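You operate a simulated robot arm through the tools that you are given. There is no shell and no other tool. Be economical: measure what you need, move in short steps, check, and stop when the job is done.

You run a simulated robot arm. Do the job below in one go: nothing can be reset, and whatever is moved stays where it is left.

Task
Swish the foam off both toys in the bath, then drain the tub.
Fine: the orange ring and the purple rope, back in their places on the grate; the red lever opens the drain; wait till the tub is empty; blue lever stays off.

It is judged by the outcome, as a careful person would: the job done as asked, and still so three seconds after it is handed in. It fails if anything else is knocked over, pushed out of place, dropped, spilled or broken.

Robot
A 6-joint arm with a three-finger gripper, fixed in place. Base frame: the origin is at the foot of the arm, x ahead of it, y to its left, z up; the work surface is at about z = 0.8. Lengths are in m, angles in rad, forces in N, time in s.
Its first joint turns from -2.897 to 2.897 rad. Payload 4.89 kg.
The tool frame sits at the grasp point between the pads (the TCP): z along the fingers, y along the line on which they close. The tips reach 0.03 m beyond it. Largest opening 0.164 m; the body of the gripper starts 0.125 m behind the TCP.
Orientation is that of the tool frame in the base frame, as [roll, pitch, yaw] about the fixed x, y, z axes, in that order (R = Rz(yaw) Ry(pitch) Rx(roll)). With the fingers straight down and closing along the base's y, the tool's x points along the base's -x, its y along +y and its z along -z.

Tools
- The arm moves only by the tool nudge_tool. Its arguments are lists of equal length, an entry for each row: "xyz": the shift along the tool's x, y, z in m, a list of three; "rotation": the turn, a rotation vector about the tool's x, y, z in rad, a list of three; "gripper": the closure in counts, from 0 (fully open) to 255 (shut). In form: {"xyz": [[dx, dy, dz], ...], "rotation": [[ax, ay, az], ...], "gripper": [gripper, ...]}. A call has 1 to 8 rows; each row is the pose to reach, as a shift and turn from the pose commanded when the call began, along the tool's axes at that moment. A row lasts 0.2 s, in which the tool goes at most 0.05 m and 0.15 rad; a call with a longer step from one row to the next is refused whole, and so is a gripper value outside its range. A pose out of reach is approached as far as the arm can. The call stops where the force on the tool passes 40 N (or 10 N more than at its start, if that is more) or the arm is blocked; 0.2 s more then pass. The fingers move at their own pace (about 0.108 m/s each) and stop on an object; they squeeze with about 36 N. The grip force told is the motor's: it shows also when the fingers shut on nothing. Time passes only in rows, and 0.2 s behind the last, so rows that repeat a pose let the fingers close. The reply holds the time, the measured pose of the TCP, the force on the tool along the base axes, the opening and the grip force, in the units named above and with some noise, with the torque about the TCP (base axes, N m) and any sound that the robot's microphone picked up.
- Cameras (640 x 400 px; columns grow to the right, rows downward): "scene" is fixed at [0.0342, 0.6428, 1.5383]; the picture's right is [-0.19, -0.98, 0.00], its down [-0.62, 0.12, -0.77] and it looks along [0.76, -0.15, -0.63] (base axes); focal length 274 px, centre (320, 200). "wrist" rides on the gripper at [0.076, -0.002, -0.152] in the tool frame; the picture's right is [0.02, 1.00, 0.00], its down [-0.88, 0.02, -0.47] and it looks along [-0.47, 0.01, 0.88] (tool axes); focal length 247 px, centre (320, 200).
- capture(camera): a new picture of that camera. No time passes.
- move_column(by): slides the trunk up (or, below 0, down) by that many m; the arm rides with it, the base frame stays. It gives what a move gives, with no picture.
- locate(camera, pixels): there is no depth. For up to 12 entries [column, row, z] of the newest picture of that camera ("zoom" is the newest enlarged one), the place [x, y] in the base frame at which the ray of that pixel passes the height z, good to about 0.002 m, but the place of the scene camera against the robot may be out by one fixed shift of up to 0.025 m in any direction. No time passes.
- zoom(camera, box): a new picture of the part [left, top, right, bottom] of that camera's present view, enlarged. No time passes.
- finish_job(): hands the job in; it is judged then, once.

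Keep the steps short. Do not move on a guess: measure, check each grasp and each placing, and mend mistakes. In all there are 80 turns and 38 pictures (those below and enlarged ones count). Leave the gripper open and the arm clear of the work at the hand-in unless told otherwise, and finish with a single line.

The tools are called after "Request:" as a command line: name --argument value ..., lists and objects as JSON in quotes. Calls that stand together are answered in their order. nudge_tool: Moves the arm, as the interface text tells. Its arguments: {"type":"object","properties":{"xyz":{"type":"array","items":{"type":"array","items":{"type":"number"}}},"rotation":{"type":"array","items":{"type":"array","items":{"type":"number"}}},"gripper":{"type":"array","items":{"type":"number"}}},"required":["xyz","rotation","gripper"]} The other tools are called the same way: move_column (by) slides the trunk up or down; capture (camera) takes a picture; locate (camera, pixels) gives the place at which the rays of pixels pass given heights; zoom (camera, box) takes an enlarged picture of a part of a camera's view; finish_job () hands the job in.

At the start:

```text
time: 0.0
tcp_pos: [0.4937, 0.2368, 1.3343]
tcp_rot: [-3.142, -0.001, -3.141]
contact_force: [0.1, 0.5, -0.4]
moment: [-0.02, -0.04, -0.01]
finger_gap: 0.1641
grasp_force: 0.1
trunk travel left (down, up): [-0.175, 0.215]
```

scene: 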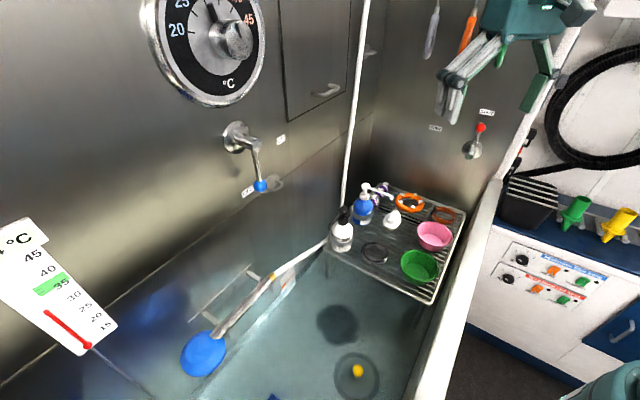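
wrist: 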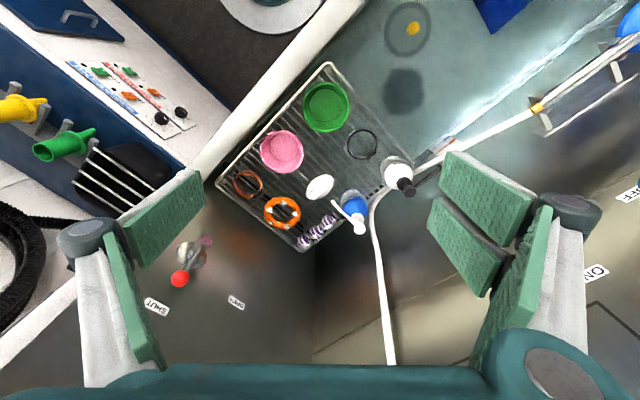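

I see the grate with the orange ring (wrist ~282,212), the purple/white rope (~318,232), and a red lever (~180,278). I'll take enlarged views to measure them.

Request:
zoom --camera "wrist" --box '[210, 50, 450, 260]'

Request:
zoom --camera "scene" --box '[320, 90, 520, 310]'

```text
1.90 times, centred on (330, 155) of wrist
```

zoom: 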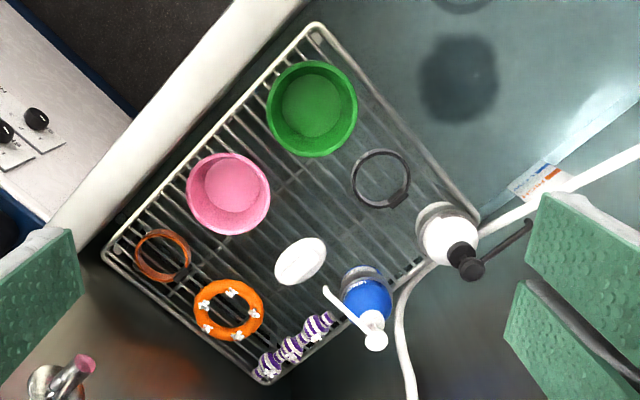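

```text
1.82 times, centred on (420, 200) of scene
```

zoom: 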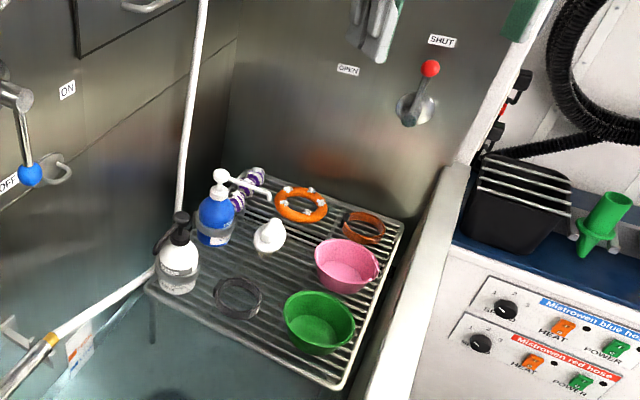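

Next I'll triangulate the grate corners, ring, rope and lever at trial heights from both cameras.

Request:
locate --camera "wrist" --pixels '[[318, 65, 0.8], [318, 65, 0.9], [216, 185.5, 0.8], [216, 185.5, 0.9], [413, 166.5, 0.8], [413, 166.5, 0.9], [282, 212, 0.8], [282, 212, 0.9], [316, 231.6, 0.8], [316, 231.6, 0.9], [180, 279, 1.0], [180, 279, 1.2]]'

Request:
locate --camera "scene" --pixels '[[431, 303, 0.8], [431, 303, 0.9], [465.7, 212, 0.8], [465.7, 212, 0.9], [325.4, 247, 0.8], [325.4, 247, 0.9], [409.5, 202.7, 0.8], [409.5, 202.7, 0.9], [481, 127, 1.0], [481, 127, 1.2], [358, 371, 0.5], [358, 371, 0.7]]'

```text
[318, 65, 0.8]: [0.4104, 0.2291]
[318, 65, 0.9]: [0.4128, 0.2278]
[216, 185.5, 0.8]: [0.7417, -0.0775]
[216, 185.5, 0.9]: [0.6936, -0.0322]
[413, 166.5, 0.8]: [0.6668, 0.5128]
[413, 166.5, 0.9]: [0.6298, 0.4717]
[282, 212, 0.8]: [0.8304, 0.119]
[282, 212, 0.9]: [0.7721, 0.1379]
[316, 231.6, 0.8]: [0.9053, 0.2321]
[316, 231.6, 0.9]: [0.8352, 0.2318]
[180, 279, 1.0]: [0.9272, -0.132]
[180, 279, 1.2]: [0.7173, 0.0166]
```

```text
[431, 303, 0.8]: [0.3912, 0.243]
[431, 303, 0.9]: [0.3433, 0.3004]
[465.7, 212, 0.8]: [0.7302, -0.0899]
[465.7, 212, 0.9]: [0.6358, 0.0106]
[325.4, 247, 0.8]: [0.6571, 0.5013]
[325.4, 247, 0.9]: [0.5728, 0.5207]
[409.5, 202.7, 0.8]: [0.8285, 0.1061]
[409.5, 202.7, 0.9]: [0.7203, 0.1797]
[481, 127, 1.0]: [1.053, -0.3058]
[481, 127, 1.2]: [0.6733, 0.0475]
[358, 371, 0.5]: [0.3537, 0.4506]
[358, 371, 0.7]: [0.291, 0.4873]
```

Both cameras agree: the grate is at z≈0.80, the scene camera is off by about (+0.010,+0.012), and the red ball is at about (0.76,-0.014,1.16). Next I move closer over the grate, staying clear of the lever, for a better look.

Request:
nudge_tool --xyz '[[-0.025, -0.008, 0.04], [-0.05, -0.015, 0.08], [-0.075, -0.022, 0.12], [-0.1, -0.03, 0.16], [-0.13, -0.035, 0.19], [-0.15, -0.037, 0.21]]' --rotation '[[0, 0, 0], [0, 0, 0], [0, 0, 0], [0, 0, 0], [0, 0, 0], [0, 0, 0]]' --gripper '[0, 0, 0, 0, 0, 0]'

Request:
capture --camera "wrist"

Request:
capture --camera "scene"

```text
time: 1.4
tcp_pos: [0.6447, 0.2, 1.1224]
tcp_rot: [-3.14, 0.0, 3.141]
contact_force: [-0.7, -0.6, 0.0]
moment: [0.01, -0.2, 0.0]
finger_gap: 0.1642
grasp_force: 0.0
trunk travel left (down, up): [-0.175, 0.215]
```

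```text
33 pictures are left
```

wrist: 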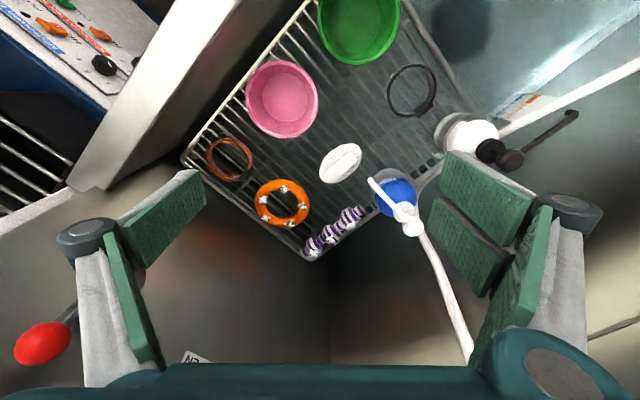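

```text
32 pictures are left
```

scene: 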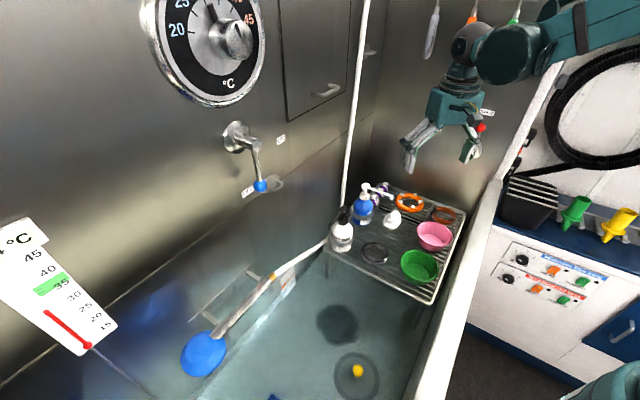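

Request:
zoom --camera "wrist" --box '[190, 120, 450, 270]'

Request:
zoom --camera "scene" --box '[180, 230, 460, 400]'

```text
2.46 times, centred on (320, 195) of wrist
```

zoom: 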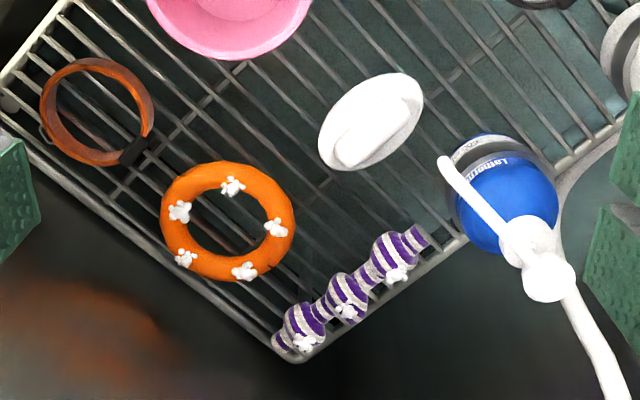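

```text
2.29 times, centred on (320, 315) of scene
```

zoom: 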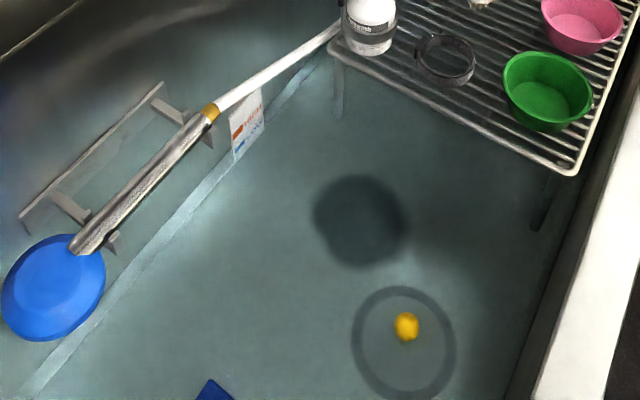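

The foam blobs are clear: five on the ring and three or more on the rope. I'll locate those features, and the items in the water so I can avoid them.

Request:
locate --camera "wrist" --pixels '[[255.4, 203.5, 0.815], [310.3, 203.5, 0.815], [282.6, 178.7, 0.815], [282.6, 229.5, 0.815], [282.6, 203.5, 0.815], [303.7, 253.1, 0.82], [361.5, 209.2, 0.82], [330.2, 232.4, 0.82], [322, 238.9, 0.82], [339.1, 225.5, 0.82], [310.7, 260.9, 0.8], [374.9, 197, 0.82]]'

Request:
locate --camera "zoom" --pixels '[[360, 220, 0.3], [360, 220, 0.6], [407, 328, 0.3], [407, 328, 0.7], [404, 345, 0.3], [404, 345, 0.7], [52, 288, 0.6], [52, 288, 0.8], [220, 390, 0.5], [540, 225, 0.5], [330, 60, 0.8], [120, 240, 0.6]]'

```text
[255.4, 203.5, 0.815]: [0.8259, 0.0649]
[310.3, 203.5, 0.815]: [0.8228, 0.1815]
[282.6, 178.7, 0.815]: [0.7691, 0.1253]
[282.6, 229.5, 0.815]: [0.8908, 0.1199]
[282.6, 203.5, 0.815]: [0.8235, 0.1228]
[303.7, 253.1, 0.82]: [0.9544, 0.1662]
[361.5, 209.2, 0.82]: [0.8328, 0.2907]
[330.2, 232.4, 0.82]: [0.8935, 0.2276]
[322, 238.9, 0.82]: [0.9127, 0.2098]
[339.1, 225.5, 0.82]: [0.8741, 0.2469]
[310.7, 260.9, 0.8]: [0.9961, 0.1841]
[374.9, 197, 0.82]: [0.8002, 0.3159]
```

```text
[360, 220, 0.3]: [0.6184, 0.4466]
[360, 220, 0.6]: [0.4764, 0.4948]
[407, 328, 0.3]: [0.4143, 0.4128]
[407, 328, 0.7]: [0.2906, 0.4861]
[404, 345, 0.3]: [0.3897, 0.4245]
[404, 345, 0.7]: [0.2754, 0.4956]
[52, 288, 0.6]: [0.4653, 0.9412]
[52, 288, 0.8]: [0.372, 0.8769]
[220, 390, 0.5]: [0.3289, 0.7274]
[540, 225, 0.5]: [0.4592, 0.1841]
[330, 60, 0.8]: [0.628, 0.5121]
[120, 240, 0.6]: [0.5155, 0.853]
```

I have the numbers. The ring is centred at (0.824,0.123), outer Ø≈0.117. The rope runs perpendicular to the lever wall, centred at (0.894,0.228). The wrist could foul the red lever if I come straight down, so I'll yaw to align the closing line with the lever wall and lean the hand away from it. First the yaw.

Request:
nudge_tool --xyz '[[0, 0, 0], [0, 0, 0], [0, 0, 0], [0, 0, 0], [0, 0, 0]]' --rotation '[[0, 0, 0.147], [0, 0, 0.294], [0, 0, 0.44], [0, 0, 0.587], [0, 0, 0.734]]' --gripper '[0, 0, 0, 0, 0]'

Request:
nudge_tool --xyz '[[0, 0, 0], [0, 0, 0], [0, 0, 0], [0, 0, 0]]' --rotation '[[0, -0.12, 0], [0, -0.24, 0], [0, -0.36, 0], [0, -0.45, 0]]' --gripper '[100, 150, 165, 165]'

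Request:
capture --camera "scene"

Request:
capture --camera "wrist"

```text
time: 2.6
tcp_pos: [0.644, 0.2, 1.1233]
tcp_rot: [3.141, -0.001, 2.406]
contact_force: [0.6, -0.5, 0.4]
moment: [0.0, -0.02, 0.01]
finger_gap: 0.1642
grasp_force: 0.0
trunk travel left (down, up): [-0.175, 0.215]
```

```text
time: 3.6
tcp_pos: [0.6441, 0.1993, 1.1242]
tcp_rot: [3.141, 0.45, 2.409]
contact_force: [0.0, -0.2, -0.3]
moment: [0.05, 0.01, 0.02]
finger_gap: 0.0579
grasp_force: 0.1
trunk travel left (down, up): [-0.175, 0.215]
```

```text
29 pictures are left
```

scene: 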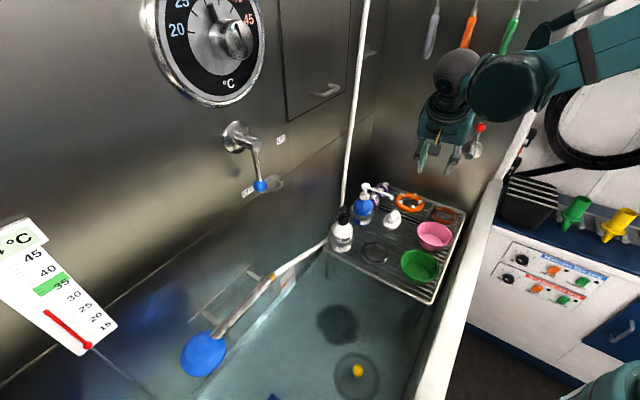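

```text
28 pictures are left
```

wrist: 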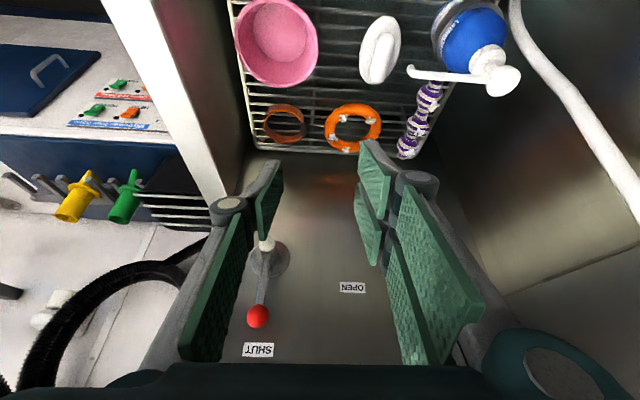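

The tilted view is good: the lever stem, and the SHUT and OPEN labels, are clear of the hand. Next I move to a pre-grasp point about 0.12 m back from the ring's tube on the rope side.

Request:
nudge_tool --xyz '[[-0.006, 0.02, 0.035], [-0.011, 0.037, 0.07], [-0.017, 0.055, 0.105], [-0.022, 0.073, 0.14], [-0.028, 0.092, 0.175], [-0.033, 0.11, 0.211]]' --rotation '[[0, 0, 0], [0, 0, 0], [0, 0, 0], [0, 0, 0], [0, 0, 0], [0, 0, 0]]' --gripper '[170, 170, 170, 170, 170, 170]'

Request:
capture --camera "scene"

Request:
capture --camera "wrist"

```text
time: 5.0
tcp_pos: [0.8082, 0.199, 0.9528]
tcp_rot: [3.14, 0.451, 2.406]
contact_force: [-1.9, 0.1, 1.5]
moment: [0.11, -0.18, 0.06]
finger_gap: 0.0545
grasp_force: 0.1
trunk travel left (down, up): [-0.175, 0.215]
```

```text
27 pictures are left
```

scene: 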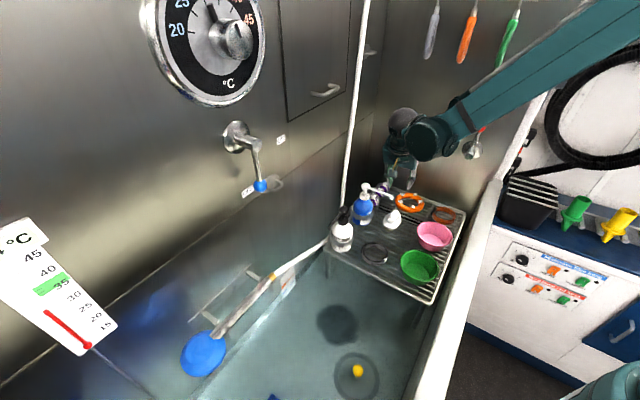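

```text
26 pictures are left
```

wrist: 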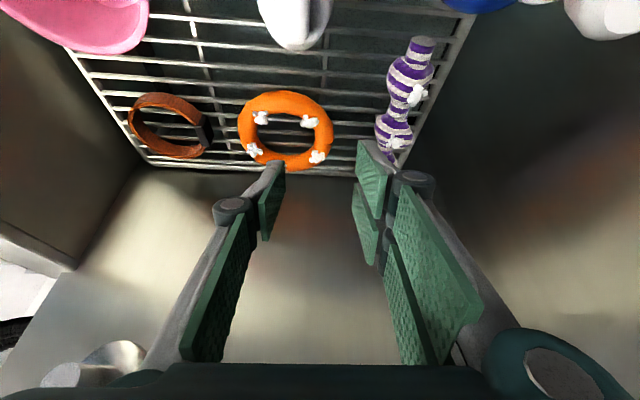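

The ring is in view at about (286,130), with a foam-free spot on its right side near (325,137). I'll measure it again from here, along with the rope.

Request:
locate --camera "wrist" --pixels '[[239, 128, 0.813], [334, 130, 0.813], [286, 92, 0.815], [286, 168, 0.81], [286, 130, 0.813], [420, 42, 0.82], [403, 80, 0.82], [395, 130, 0.82], [402, 105, 0.82], [476, 14, 0.8], [415, 170, 0.8], [316, 137, 0.813]]'

```text
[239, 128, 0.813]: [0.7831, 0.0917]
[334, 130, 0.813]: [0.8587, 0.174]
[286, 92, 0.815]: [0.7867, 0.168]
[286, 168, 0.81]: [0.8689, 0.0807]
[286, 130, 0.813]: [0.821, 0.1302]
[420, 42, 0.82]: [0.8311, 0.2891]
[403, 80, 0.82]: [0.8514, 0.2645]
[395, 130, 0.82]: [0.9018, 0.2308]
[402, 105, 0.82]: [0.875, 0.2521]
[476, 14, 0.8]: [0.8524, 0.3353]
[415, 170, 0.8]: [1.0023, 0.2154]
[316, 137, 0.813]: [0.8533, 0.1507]
```

The measurements agree with the plan (ring centre about (0.824,0.127)). I descend along the tool axis around the tube, with the gripper still open about 0.055.

Request:
nudge_tool --xyz '[[0.001, 0.001, 0.035], [0.003, 0.002, 0.07], [0.004, 0.002, 0.095], [0.004, 0.002, 0.112]]' --rotation '[[0, 0, 0], [0, 0, 0], [0, 0, 0], [0, 0, 0]]' --gripper '[170, 170, 170, 170]'

Request:
capture --camera "wrist"

Request:
capture --camera "scene"

```text
time: 6.0
tcp_pos: [0.8433, 0.1708, 0.8472]
tcp_rot: [3.141, 0.449, 2.41]
contact_force: [0.2, 0.4, 0.8]
moment: [-0.06, -0.03, 0.0]
finger_gap: 0.0544
grasp_force: 0.1
trunk travel left (down, up): [-0.175, 0.215]
```

```text
25 pictures are left
```

wrist: 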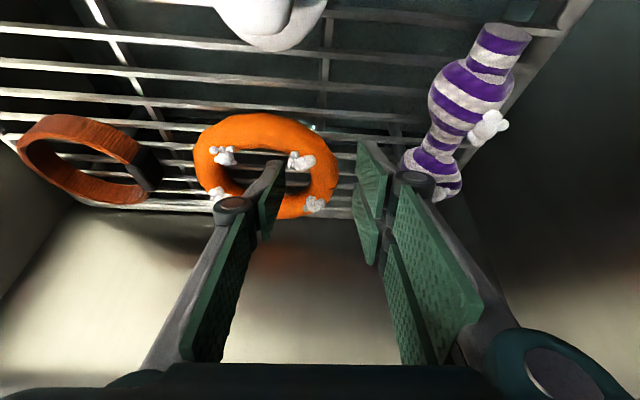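

```text
24 pictures are left
```

scene: 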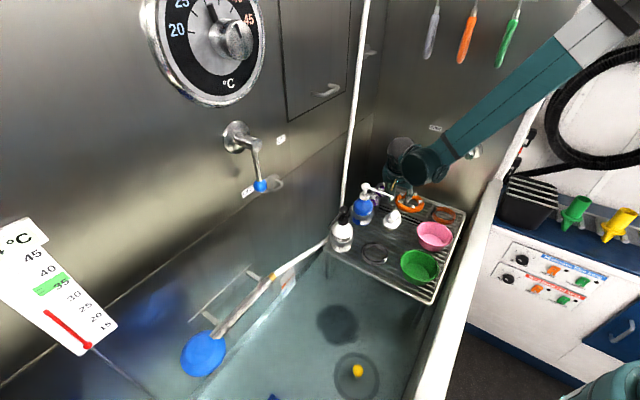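

The left finger is in the hole and the right one sits between ring and rope. I go down a further 0.008 and close.

Request:
nudge_tool --xyz '[[0, 0, 0.008], [0, 0, 0.008], [0, 0, 0.008], [0, 0, 0.008], [0, 0, 0.008]]' --rotation '[[0, 0, 0], [0, 0, 0], [0, 0, 0], [0, 0, 0], [0, 0, 0]]' --gripper '[170, 255, 255, 255, 255]'

Request:
capture --camera "wrist"

```text
time: 7.2
tcp_pos: [0.8449, 0.1677, 0.838]
tcp_rot: [3.141, 0.45, 2.41]
contact_force: [12.6, 3.6, 16.1]
moment: [0.17, -0.39, 0.15]
finger_gap: 0.0292
grasp_force: 36.3
trunk travel left (down, up): [-0.175, 0.215]
```

```text
23 pictures are left
```

wrist: 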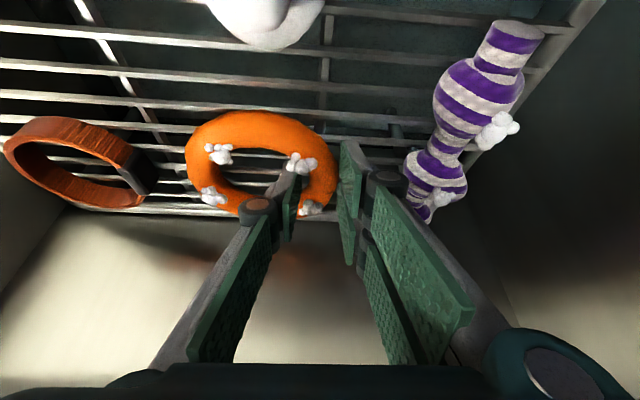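

The ring is gripped (gap 0.029, 36 N). I lift it straight up 0.14 m.

Request:
nudge_tool --xyz '[[-0.009, 0, -0.018], [-0.026, 0, -0.054], [-0.044, 0, -0.09], [-0.061, 0, -0.126]]' --rotation '[[0, 0, 0], [0, 0, 0], [0, 0, 0], [0, 0, 0]]' --gripper '[255, 255, 255, 255]'

Request:
capture --camera "wrist"

```text
time: 8.2
tcp_pos: [0.8452, 0.1691, 0.9791]
tcp_rot: [3.141, 0.451, 2.408]
contact_force: [0.7, 0.6, -1.2]
moment: [-0.05, 0.09, -0.03]
finger_gap: 0.0257
grasp_force: 36.0
trunk travel left (down, up): [-0.175, 0.215]
```

```text
22 pictures are left
```

wrist: 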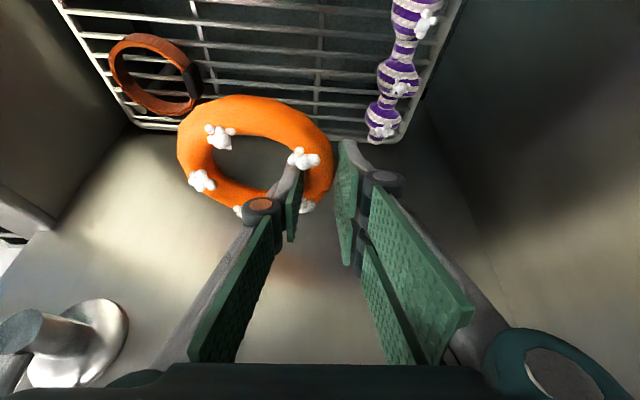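

The ring is held level. I raise it another 0.09 m and carry it along the grate towards the open water.

Request:
nudge_tool --xyz '[[-0.02, 0, -0.041], [-0.04, 0, -0.082], [0.002, 0, -0.102], [0.044, 0, -0.122], [0.086, 0, -0.142], [0.128, 0, -0.163], [0.17, 0, -0.183], [0.212, 0, -0.203]]' --rotation '[[0, 0, 0], [0, 0, 0], [0, 0, 0], [0, 0, 0], [0, 0, 0], [0, 0, 0], [0, 0, 0], [0, 0, 0]]' --gripper '[255, 255, 255, 255, 255, 255, 255, 255]'

Request:
nudge_tool --xyz '[[0.042, 0, -0.02], [0.084, 0, -0.04], [0.126, 0, -0.06], [0.168, 0, -0.081], [0.19, 0, -0.092]]' --rotation '[[0, 0, 0], [0, 0, 0], [0, 0, 0], [0, 0, 0], [0, 0, 0]]' --gripper '[255, 255, 255, 255, 255]'

Request:
capture --camera "scene"

Request:
capture --camera "wrist"

```text
time: 10.0
tcp_pos: [0.6377, 0.3537, 1.068]
tcp_rot: [3.141, 0.447, 2.408]
contact_force: [0.9, -1.0, -1.1]
moment: [0.14, 0.13, -0.01]
finger_gap: 0.026
grasp_force: 36.0
trunk travel left (down, up): [-0.175, 0.215]
```

```text
time: 11.2
tcp_pos: [0.4824, 0.4961, 1.069]
tcp_rot: [3.141, 0.452, 2.409]
contact_force: [0.1, -1.4, -0.2]
moment: [0.14, 0.06, 0.0]
finger_gap: 0.0259
grasp_force: 36.5
trunk travel left (down, up): [-0.175, 0.215]
```

```text
21 pictures are left
```

scene: 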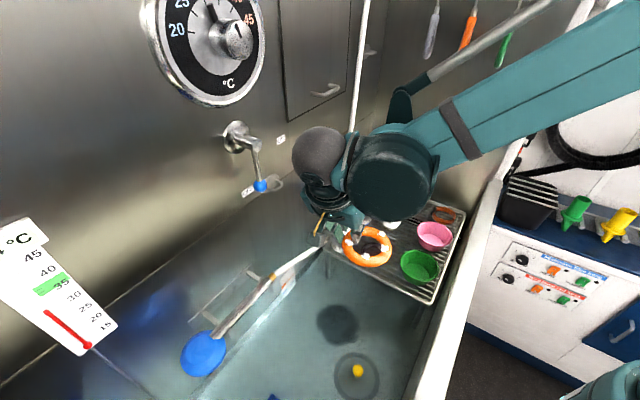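

```text
20 pictures are left
```

wrist: 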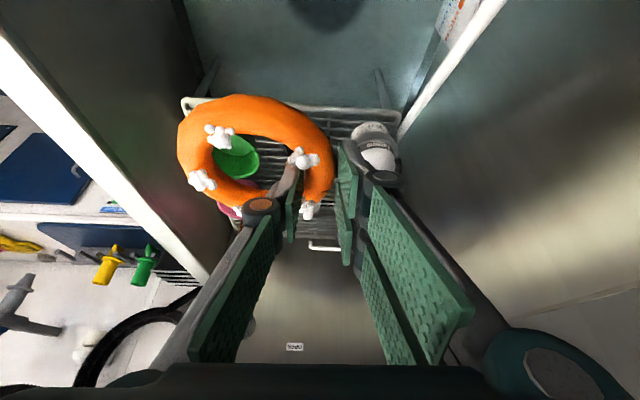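

The ring is above the open water beyond the grate edge. I lower it in steps while watching the force, first down to about z 0.84.

Request:
nudge_tool --xyz '[[0.02, -0.004, 0.042], [0.04, -0.008, 0.084], [0.06, -0.012, 0.126], [0.081, -0.016, 0.168], [0.1, -0.02, 0.206]]' --rotation '[[0, 0, 0], [0, 0, 0], [0, 0, 0], [0, 0, 0], [0, 0, 0]]' --gripper '[255, 255, 255, 255, 255]'

Request:
capture --camera "scene"

```text
time: 12.4
tcp_pos: [0.4669, 0.4829, 0.8416]
tcp_rot: [-3.14, 0.449, 2.408]
contact_force: [-0.3, -0.9, -0.4]
moment: [0.18, -0.06, 0.05]
finger_gap: 0.0256
grasp_force: 35.9
trunk travel left (down, up): [-0.175, 0.215]
```

```text
19 pictures are left
```

scene: 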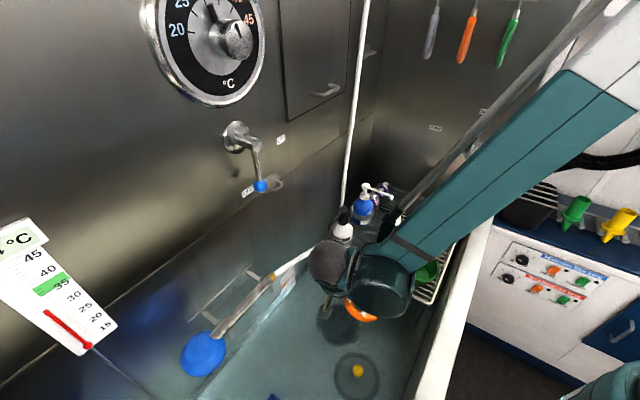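

No force yet. I lower it to about z 0.76 and look again.

Request:
nudge_tool --xyz '[[0.014, 0, 0.03], [0.026, 0, 0.054], [0.035, 0, 0.073]]' --rotation '[[0, 0, 0], [0, 0, 0], [0, 0, 0]]' --gripper '[255, 255, 255]'

Request:
capture --camera "wrist"

Request:
zoom --camera "scene" --box '[260, 180, 500, 400]'

```text
time: 13.2
tcp_pos: [0.4679, 0.4819, 0.7591]
tcp_rot: [3.141, 0.45, 2.408]
contact_force: [-0.3, -1.0, -1.4]
moment: [0.16, -0.04, 0.04]
finger_gap: 0.0257
grasp_force: 36.5
trunk travel left (down, up): [-0.175, 0.215]
```

```text
18 pictures are left
```

wrist: 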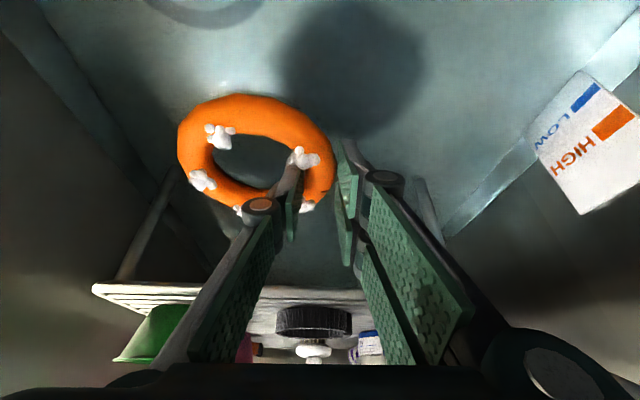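

```text
1.82 times, centred on (380, 290) of scene
```

zoom: 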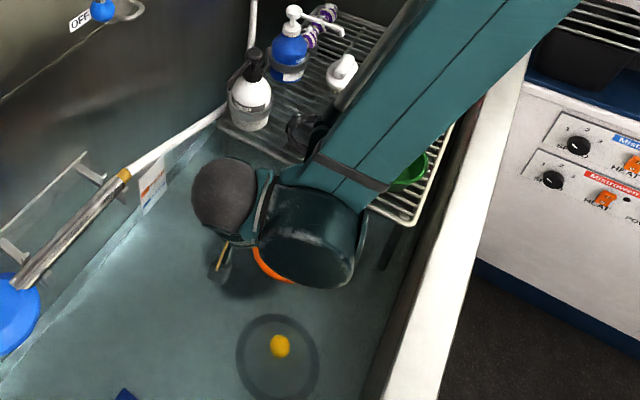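

Still dry, and the arm is clear of the bowls. I'll check how deep the tub is by triangulating the dark disc and the yellow float from this picture.

Request:
locate --camera "wrist" --pixels '[[350, 65, 0.55], [350, 65, 0.65], [445, 232, 0.55], [445, 232, 0.65], [556, 150, 0.65], [580, 212, 0.65], [205, 5, 0.6], [165, 170, 0.6], [436, 240, 0.6], [145, 285, 0.8]]'

Request:
locate --camera "scene" --pixels '[[337, 325, 0.55], [337, 325, 0.65], [279, 365, 0.6]]'

```text
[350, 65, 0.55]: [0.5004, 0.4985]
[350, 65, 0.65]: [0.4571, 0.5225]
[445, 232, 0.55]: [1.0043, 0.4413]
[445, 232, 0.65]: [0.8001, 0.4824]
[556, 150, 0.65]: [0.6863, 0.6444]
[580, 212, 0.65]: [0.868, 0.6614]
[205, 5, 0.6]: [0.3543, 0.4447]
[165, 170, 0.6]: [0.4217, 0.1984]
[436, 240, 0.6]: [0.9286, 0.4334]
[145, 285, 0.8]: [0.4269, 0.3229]
```

```text
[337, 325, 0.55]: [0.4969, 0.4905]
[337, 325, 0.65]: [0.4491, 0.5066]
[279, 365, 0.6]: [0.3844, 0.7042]
```

The floor is around z 0.60. I lower the ring to about TCP 0.70 (tube at about 0.68) and look for signs of water.

Request:
nudge_tool --xyz '[[0.009, 0, 0.018], [0.018, 0, 0.036], [0.026, 0, 0.054]]' --rotation '[[0, 0, 0], [0, 0, 0], [0, 0, 0]]' --gripper '[255, 255, 255]'

Request:
capture --camera "wrist"

```text
time: 14.0
tcp_pos: [0.4754, 0.4936, 0.7121]
tcp_rot: [-3.14, 0.451, 2.409]
contact_force: [-0.6, -0.6, 0.3]
moment: [0.12, -0.02, 0.04]
finger_gap: 0.0257
grasp_force: 35.9
out of reach, approached as far as the arm can: row 2, 3
trunk travel left (down, up): [-0.175, 0.215]
```

```text
16 pictures are left
```

wrist: 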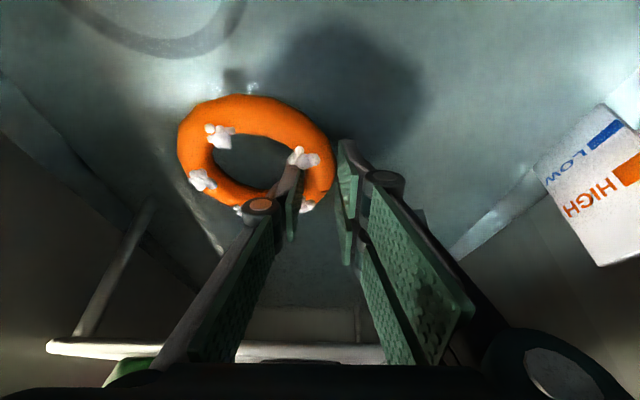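

The arm reaches its lower limit at z 0.712, so I lower the trunk by 0.035 to get deeper.

Request:
move_column --by -0.035

Request:
zoom --camera "wrist" --box '[130, 50, 390, 220]'

```text
time: 14.8
tcp_pos: [0.4749, 0.4935, 0.676]
tcp_rot: [-3.14, 0.449, 2.409]
contact_force: [0.3, -0.5, -0.8]
moment: [0.03, -0.01, 0.0]
finger_gap: 0.0256
grasp_force: 35.6
trunk travel left (down, up): [-0.14, 0.25]
```

```text
2.35 times, centred on (260, 135) of wrist
```

zoom: 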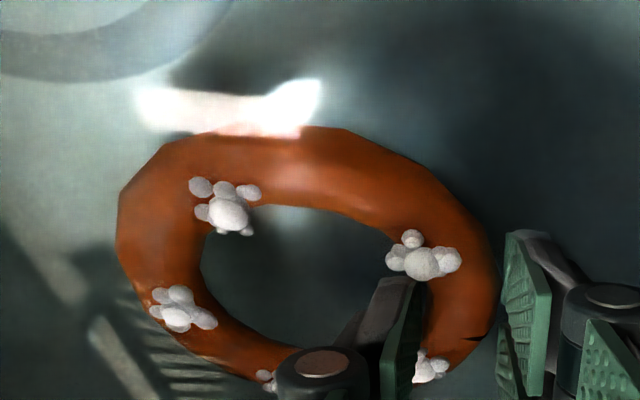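

The ring is now under water: the tint is darker, there is glare, and the moment dropped. I go 0.015 deeper and swish it back and forth along the tub, keeping off the yellow float and the grate.

Request:
move_column --by -0.018

Request:
nudge_tool --xyz '[[0.036, 0, -0.0174], [0, 0, 0], [-0.027, 0, 0.013], [0.009, 0, -0.004], [0.036, 0, -0.0174], [0, 0, 0], [-0.027, 0, 0.013], [0.009, 0, -0.004]]' --rotation '[[0, 0, 0], [0, 0, 0], [0, 0, 0], [0, 0, 0], [0, 0, 0], [0, 0, 0], [0, 0, 0], [0, 0, 0]]' --gripper '[255, 255, 255, 255, 255, 255, 255, 255]'

Request:
capture --camera "wrist"

```text
time: 15.4
tcp_pos: [0.4736, 0.4956, 0.6594]
tcp_rot: [-3.14, 0.449, 2.408]
contact_force: [0.6, -0.5, -1.2]
moment: [0.03, -0.01, 0.01]
finger_gap: 0.0257
grasp_force: 36.4
trunk travel left (down, up): [-0.122, 0.268]
```

```text
time: 17.2
tcp_pos: [0.469, 0.5001, 0.6584]
tcp_rot: [-3.14, 0.45, 2.407]
contact_force: [-0.7, -0.1, -0.8]
moment: [0.03, -0.05, -0.03]
finger_gap: 0.0258
grasp_force: 36.3
out of reach, approached as far as the arm can: row 3
trunk travel left (down, up): [-0.122, 0.268]
```

```text
14 pictures are left
```

wrist: 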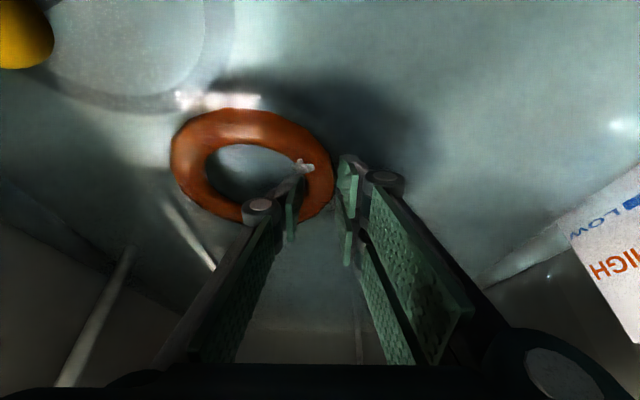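

Most of the foam is gone; one small bit remains at (305,165) beside the finger. I swish more, keeping within reach.

Request:
nudge_tool --xyz '[[0.031, 0, -0.015], [-0.009, 0, 0.004], [0.031, 0, -0.015], [-0.009, 0, 0.004], [0.031, 0, -0.015], [-0.009, 0, 0.004], [0.031, 0, -0.015], [0, 0, 0]]' --rotation '[[0, 0, 0], [0, 0, 0], [0, 0, 0], [0, 0, 0], [0, 0, 0], [0, 0, 0], [0, 0, 0], [0, 0, 0]]' --gripper '[255, 255, 255, 255, 255, 255, 255, 255]'

Request:
nudge_tool --xyz '[[0.031, 0, -0.015], [-0.009, 0, 0.004], [0.031, 0, -0.015], [-0.009, 0, 0.004], [0.031, 0, -0.015], [-0.009, 0, 0.004], [0.031, 0, -0.015], [0, 0, 0]]' --rotation '[[0, 0, 0], [0, 0, 0], [0, 0, 0], [0, 0, 0], [0, 0, 0], [0, 0, 0], [0, 0, 0], [0, 0, 0]]' --gripper '[255, 255, 255, 255, 255, 255, 255, 255]'

Request:
zoom --camera "wrist" --box '[130, 50, 390, 230]'

```text
time: 19.0
tcp_pos: [0.468, 0.5007, 0.6567]
tcp_rot: [-3.139, 0.452, 2.41]
contact_force: [-0.1, -1.1, -0.9]
moment: [0.02, -0.04, 0.04]
finger_gap: 0.0255
grasp_force: 36.1
trunk travel left (down, up): [-0.122, 0.268]
```

```text
time: 20.8
tcp_pos: [0.4665, 0.5019, 0.6592]
tcp_rot: [-3.139, 0.45, 2.409]
contact_force: [0.3, -0.2, -1.2]
moment: [-0.03, -0.04, 0.0]
finger_gap: 0.0256
grasp_force: 36.3
trunk travel left (down, up): [-0.122, 0.268]
```

```text
2.22 times, centred on (260, 140) of wrist
```

zoom: 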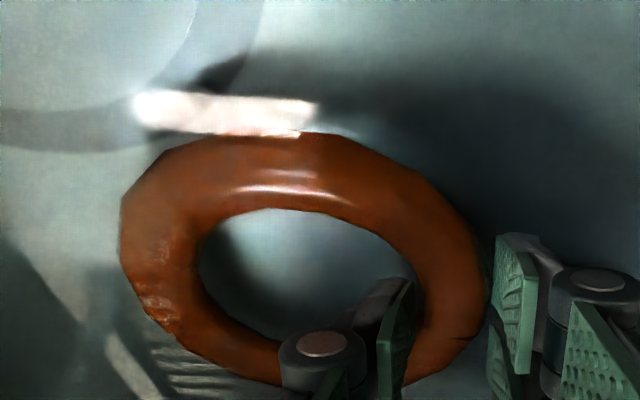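

The ring is clean. I raise the trunk back and lift the ring clear of the water.

Request:
move_column --by 0.053

Request:
nudge_tool --xyz '[[-0.02, 0, -0.041], [-0.04, 0, -0.082], [-0.06, 0, -0.123], [-0.08, 0, -0.164], [-0.1, 0, -0.206], [-0.12, 0, -0.247], [-0.138, 0, -0.285], [-0.155, 0, -0.321]]' --rotation '[[0, 0, 0], [0, 0, 0], [0, 0, 0], [0, 0, 0], [0, 0, 0], [0, 0, 0], [0, 0, 0], [0, 0, 0]]' --gripper '[255, 255, 255, 255, 255, 255, 255, 255]'

```text
time: 21.8
tcp_pos: [0.4681, 0.5015, 0.7114]
tcp_rot: [-3.14, 0.451, 2.408]
contact_force: [0.5, 0.2, -0.9]
moment: [0.01, -0.01, 0.01]
finger_gap: 0.0257
grasp_force: 36.3
trunk travel left (down, up): [-0.175, 0.215]
```

```text
time: 23.6
tcp_pos: [0.4686, 0.4943, 1.0702]
tcp_rot: [-3.139, 0.45, 2.4]
contact_force: [-1.7, 2.0, -0.5]
moment: [-0.14, -0.25, 0.01]
finger_gap: 0.0259
grasp_force: 35.7
trunk travel left (down, up): [-0.175, 0.215]
```

Now I carry the ring back the same way to above its place.

Request:
nudge_tool --xyz '[[-0.041, 0.001, 0.0197], [-0.082, 0.002, 0.0394], [-0.123, 0.003, 0.059], [-0.164, 0.004, 0.0788], [-0.205, 0.005, 0.0985], [-0.246, 0.006, 0.118]]' --rotation '[[0, 0, 0], [0, 0, 0], [0, 0, 0], [0, 0, 0], [0, 0, 0], [0, 0, 0]]' --gripper '[255, 255, 255, 255, 255, 255]'

Request:
nudge_tool --xyz '[[-0.041, 0.001, 0.0197], [-0.082, 0.002, 0.0394], [-0.123, 0.003, 0.059], [-0.164, 0.004, 0.0788], [-0.2015, 0.004, 0.0974]]' --rotation '[[0, 0, 0], [0, 0, 0], [0, 0, 0], [0, 0, 0], [0, 0, 0]]' --gripper '[255, 255, 255, 255, 255]'

```text
time: 25.0
tcp_pos: [0.6737, 0.3242, 1.0686]
tcp_rot: [-3.14, 0.449, 2.408]
contact_force: [-1.2, 1.2, 0.2]
moment: [-0.07, -0.18, 0.0]
finger_gap: 0.0253
grasp_force: 35.6
trunk travel left (down, up): [-0.175, 0.215]
```

```text
time: 26.2
tcp_pos: [0.8415, 0.178, 1.068]
tcp_rot: [-3.139, 0.449, 2.409]
contact_force: [0.6, 1.4, -0.2]
moment: [-0.1, -0.11, 0.01]
finger_gap: 0.0253
grasp_force: 35.7
trunk travel left (down, up): [-0.175, 0.215]
```

Small position error to correct: I shift to (0.845,0.169) and descend to just above the grate.

Request:
nudge_tool --xyz '[[0.0156, -0.001, 0.0364], [0.0312, -0.002, 0.0728], [0.0468, -0.003, 0.109], [0.0624, -0.004, 0.1456], [0.078, -0.0047, 0.182]]' --rotation '[[0, 0, 0], [0, 0, 0], [0, 0, 0], [0, 0, 0], [0, 0, 0]]' --gripper '[255, 255, 255, 255, 255]'

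Request:
nudge_tool --xyz '[[0.0044, 0, 0.009], [0.0087, 0, 0.018], [0.0115, 0, 0.024]]' --rotation '[[0, 0, 0], [0, 0, 0], [0, 0, 0]]' --gripper '[255, 255, 255]'

Request:
capture --camera "wrist"

```text
time: 27.4
tcp_pos: [0.8456, 0.1667, 0.8722]
tcp_rot: [-3.139, 0.451, 2.407]
contact_force: [-1.1, -0.1, -1.1]
moment: [0.1, -0.13, 0.07]
finger_gap: 0.0255
grasp_force: 36.1
trunk travel left (down, up): [-0.175, 0.215]
```

```text
time: 28.2
tcp_pos: [0.8458, 0.1662, 0.8444]
tcp_rot: [-3.138, 0.451, 2.409]
contact_force: [0.5, -0.5, 0.1]
moment: [0.06, -0.06, 0.01]
finger_gap: 0.0256
grasp_force: 35.8
trunk travel left (down, up): [-0.175, 0.215]
```

```text
12 pictures are left
```

wrist: 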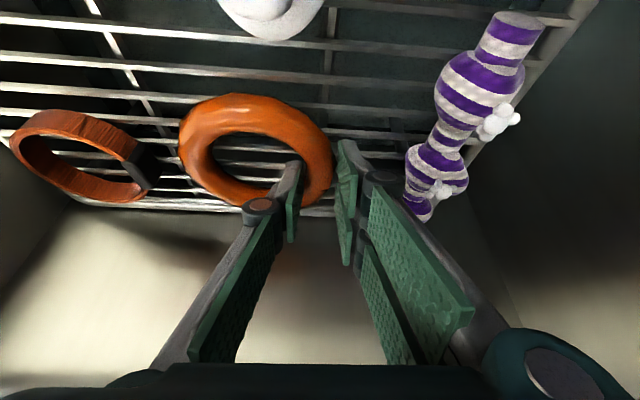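

The ring is clean and over its place. I lower it gently until it touches.

Request:
nudge_tool --xyz '[[0.0015, 0, 0.003], [0.003, 0, 0.006]]' --rotation '[[0, 0, 0], [0, 0, 0]]' --gripper '[255, 255]'

```text
time: 28.8
tcp_pos: [0.8456, 0.1656, 0.8404]
tcp_rot: [3.141, 0.451, 2.409]
contact_force: [-6.2, 5.3, 28.5]
moment: [-0.06, 0.19, -0.09]
finger_gap: 0.0254
grasp_force: 35.6
trunk travel left (down, up): [-0.175, 0.215]
stopped in row 2: the force on the tool passed its limit at 46 N (the readings are from after the stop); the commanded pose is now the measured one
```

Firm contact: the ring is down. I open to the earlier gap.

Request:
nudge_tool --xyz '[[-0.001, 0, -0.002], [-0.001, 0, -0.002], [-0.001, 0, -0.002]]' --rotation '[[0, 0, 0], [0, 0, 0], [0, 0, 0]]' --gripper '[170, 170, 170]'

Request:
nudge_tool --xyz '[[0, 0, -0.035], [0, 0, -0.07], [0, 0, -0.11]]' --rotation '[[0, 0, 0], [0, 0, 0], [0, 0, 0]]' --gripper '[170, 170, 170]'

Request:
capture --camera "wrist"

```text
time: 29.6
tcp_pos: [0.8459, 0.1663, 0.84]
tcp_rot: [3.141, 0.451, 2.408]
contact_force: [0.5, -0.3, 0.1]
moment: [-0.02, 0.02, 0.0]
finger_gap: 0.0546
grasp_force: 0.2
trunk travel left (down, up): [-0.175, 0.215]
```

```text
time: 30.4
tcp_pos: [0.8127, 0.1984, 0.9396]
tcp_rot: [-3.14, 0.45, 2.409]
contact_force: [1.3, 0.2, -0.7]
moment: [0.02, 0.19, -0.07]
finger_gap: 0.0543
grasp_force: 0.1
trunk travel left (down, up): [-0.175, 0.215]
```

```text
11 pictures are left
```

wrist: 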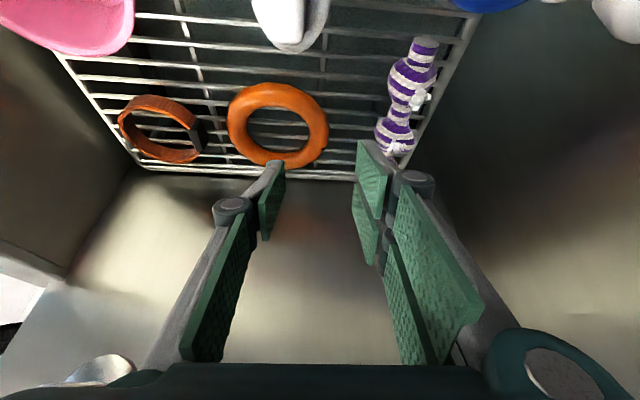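

Request:
locate --camera "wrist" --pixels '[[228, 124, 0.813], [329, 126, 0.813], [278, 83, 0.815], [278, 167, 0.81], [424, 42, 0.82], [411, 76, 0.82], [401, 108, 0.82], [395, 132, 0.82], [392, 152, 0.815], [436, 98, 0.8], [484, 10, 0.8], [400, 178, 0.8]]'

```text
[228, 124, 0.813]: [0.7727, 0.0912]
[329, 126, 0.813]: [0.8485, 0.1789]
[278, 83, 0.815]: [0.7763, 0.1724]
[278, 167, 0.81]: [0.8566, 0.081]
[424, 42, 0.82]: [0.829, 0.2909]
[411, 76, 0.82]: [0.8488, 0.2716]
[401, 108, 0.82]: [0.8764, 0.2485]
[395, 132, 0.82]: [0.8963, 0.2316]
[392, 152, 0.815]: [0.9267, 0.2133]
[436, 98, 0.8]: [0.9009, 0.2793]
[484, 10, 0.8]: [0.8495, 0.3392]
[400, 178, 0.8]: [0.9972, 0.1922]
```

The ring is back within about 1 cm, clean and flat. Next is the rope, which lies close to the side wall, so I'll measure where that wall is from its foot line in the tub.

Request:
locate --camera "scene" --pixels '[[280.7, 301.9, 0.58], [280.7, 301.9, 0.62], [240, 346, 0.6], [315, 258, 0.6], [343, 205, 0.8], [343, 205, 0.85]]'

Request:
zoom --camera "scene" --box '[320, 150, 480, 250]'

```text
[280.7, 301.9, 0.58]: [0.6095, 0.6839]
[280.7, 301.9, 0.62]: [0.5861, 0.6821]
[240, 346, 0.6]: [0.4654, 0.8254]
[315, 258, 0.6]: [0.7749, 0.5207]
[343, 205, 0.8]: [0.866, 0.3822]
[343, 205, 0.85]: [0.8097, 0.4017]
```

```text
4.00 times, centred on (400, 200) of scene
```

zoom: 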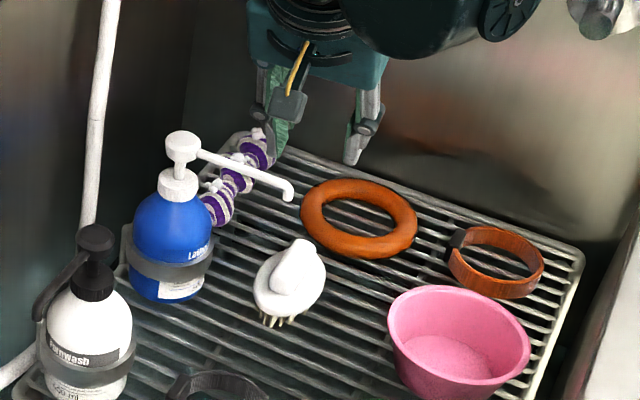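

The wall is about 0.10 m beyond the grate edge, so there's room. I'll grasp the rope at the neck nearest the corner, which keeps my camera clear of the soap pump. I move above it first.

Request:
nudge_tool --xyz '[[-0.02, 0.026, -0.01], [-0.04, 0.052, -0.005], [-0.06, 0.0777, 0.0068]]' --rotation '[[0, 0, 0], [0, 0, 0], [0, 0, 0]]' --gripper '[170, 170, 170]'

Request:
capture --camera "wrist"

```text
time: 31.2
tcp_pos: [0.905, 0.2191, 0.9605]
tcp_rot: [-3.14, 0.451, 2.409]
contact_force: [-1.7, 0.2, 1.1]
moment: [0.06, -0.1, 0.04]
finger_gap: 0.0543
grasp_force: 0.0
trunk travel left (down, up): [-0.175, 0.215]
```

```text
9 pictures are left
```

wrist: 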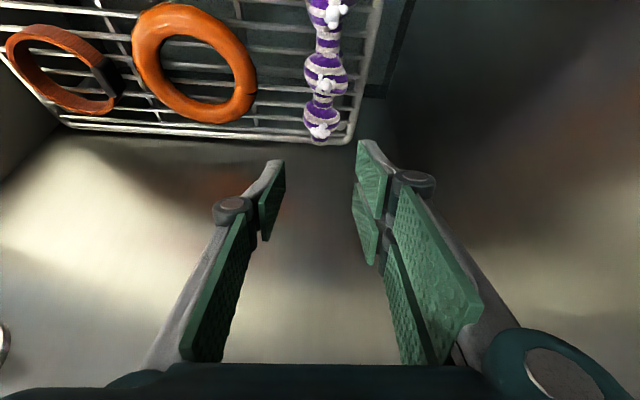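

The rope lies between the finger lines. I'll measure the neck at (323,97).

Request:
locate --camera "wrist" --pixels '[[323, 97, 0.818], [325, 73, 0.818], [322, 118, 0.818], [318, 142, 0.815], [327, 44, 0.818], [304, 73, 0.818], [347, 73, 0.818]]'

```text
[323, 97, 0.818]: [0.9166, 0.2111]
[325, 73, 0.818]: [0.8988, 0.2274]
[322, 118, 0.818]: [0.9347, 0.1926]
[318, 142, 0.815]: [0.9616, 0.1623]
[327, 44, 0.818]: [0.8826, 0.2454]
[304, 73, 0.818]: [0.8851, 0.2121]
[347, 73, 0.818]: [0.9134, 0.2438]
```

The neck is at (0.917,0.211) and the beads are 0.043 wide. I descend vertically and close.

Request:
nudge_tool --xyz '[[0.017, 0.001, 0.038], [0.034, 0.002, 0.076], [0.0475, 0.002, 0.1053], [0.0475, 0.002, 0.1053]]' --rotation '[[0, 0, 0], [0, 0, 0], [0, 0, 0], [0, 0, 0]]' --gripper '[170, 170, 170, 170]'

Request:
nudge_tool --xyz '[[0, 0, 0], [0, 0, 0], [0, 0, 0]]' --rotation '[[0, 0, 0], [0, 0, 0], [0, 0, 0]]' --gripper '[255, 255, 255]'

Request:
nudge_tool --xyz '[[-0.009, 0, -0.018], [-0.026, 0, -0.054], [-0.044, 0, -0.09]]' --rotation '[[0, 0, 0], [0, 0, 0], [0, 0, 0]]' --gripper '[255, 255, 255]'

Request:
capture --camera "wrist"

```text
time: 32.2
tcp_pos: [0.9083, 0.2174, 0.8449]
tcp_rot: [-3.139, 0.452, 2.408]
contact_force: [0.6, -0.1, 0.8]
moment: [-0.01, 0.0, -0.02]
finger_gap: 0.0544
grasp_force: 0.1
trunk travel left (down, up): [-0.175, 0.215]
```

```text
time: 33.0
tcp_pos: [0.9075, 0.2159, 0.8449]
tcp_rot: [-3.141, 0.452, 2.409]
contact_force: [-0.3, -1.0, 0.3]
moment: [-0.08, 0.0, -0.04]
finger_gap: 0.0329
grasp_force: 35.5
trunk travel left (down, up): [-0.175, 0.215]
```

```text
time: 33.8
tcp_pos: [0.9106, 0.2191, 0.9451]
tcp_rot: [-3.139, 0.45, 2.409]
contact_force: [0.7, 0.0, -2.4]
moment: [-0.14, 0.09, -0.09]
finger_gap: 0.0327
grasp_force: 36.0
trunk travel left (down, up): [-0.175, 0.215]
```

```text
8 pictures are left
```

wrist: 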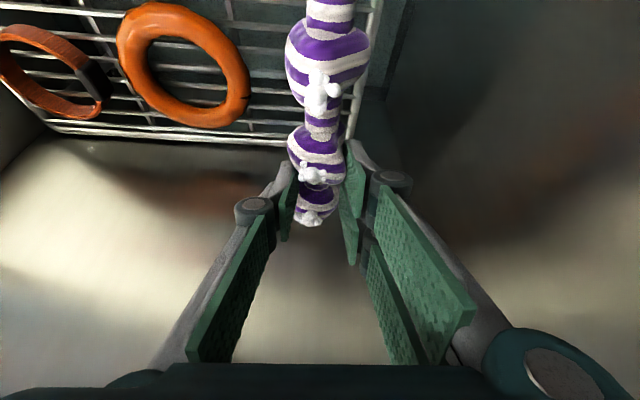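

The rope is held securely (gap 0.033). I raise it and carry it to the open water.

Request:
nudge_tool --xyz '[[-0.0196, -0.02, -0.0405], [-0.0392, -0.04, -0.081], [-0.0588, -0.06, -0.1215], [-0.0174, -0.064, -0.1415], [0.024, -0.068, -0.1615], [0.0654, -0.073, -0.1815], [0.1068, -0.073, -0.2015], [0.1482, -0.073, -0.2215]]' --rotation '[[0, 0, 0], [0, 0, 0], [0, 0, 0], [0, 0, 0], [0, 0, 0], [0, 0, 0], [0, 0, 0], [0, 0, 0]]' --gripper '[255, 255, 255, 255, 255, 255, 255, 255]'

Request:
nudge_tool --xyz '[[0.0414, 0, -0.02], [0.0828, 0, -0.04], [0.1242, 0, -0.06], [0.1656, 0, -0.08], [0.207, 0, -0.1], [0.2484, 0, -0.12]]' --rotation '[[0, 0, 0], [0, 0, 0], [0, 0, 0], [0, 0, 0], [0, 0, 0], [0, 0, 0]]' --gripper '[255, 255, 255, 255, 255, 255]'

```text
time: 35.6
tcp_pos: [0.6903, 0.3159, 1.0805]
tcp_rot: [3.141, 0.45, 2.409]
contact_force: [0.2, -0.2, -1.4]
moment: [0.12, 0.13, 0.02]
finger_gap: 0.0327
grasp_force: 35.7
trunk travel left (down, up): [-0.175, 0.215]
```

```text
time: 37.0
tcp_pos: [0.4848, 0.5012, 1.0796]
tcp_rot: [-3.141, 0.451, 2.408]
contact_force: [-0.1, -1.1, -0.9]
moment: [0.09, 0.12, 0.0]
finger_gap: 0.0324
grasp_force: 35.7
trunk travel left (down, up): [-0.175, 0.215]
```

Above the water, I lower it to about 0.74, then bring the trunk down so it is submerged.

Request:
nudge_tool --xyz '[[0.0185, 0, 0.0383], [0.037, 0, 0.0765], [0.0555, 0, 0.1148], [0.074, 0, 0.153], [0.0925, 0, 0.191], [0.111, 0, 0.2295], [0.1295, 0, 0.268], [0.148, 0, 0.306]]' --rotation '[[0, 0, 0], [0, 0, 0], [0, 0, 0], [0, 0, 0], [0, 0, 0], [0, 0, 0], [0, 0, 0], [0, 0, 0]]' --gripper '[255, 255, 255, 255, 255, 255, 255, 255]'

Request:
move_column --by -0.078

```text
time: 38.8
tcp_pos: [0.486, 0.5037, 0.7399]
tcp_rot: [3.141, 0.45, 2.408]
contact_force: [-0.6, -1.4, -0.5]
moment: [0.15, -0.07, 0.07]
finger_gap: 0.0322
grasp_force: 36.2
trunk travel left (down, up): [-0.175, 0.215]
```

```text
time: 40.0
tcp_pos: [0.4871, 0.5042, 0.6631]
tcp_rot: [-3.141, 0.451, 2.409]
contact_force: [1.0, -0.5, -1.4]
moment: [-0.01, -0.02, 0.03]
finger_gap: 0.0321
grasp_force: 35.9
trunk travel left (down, up): [-0.097, 0.293]
```

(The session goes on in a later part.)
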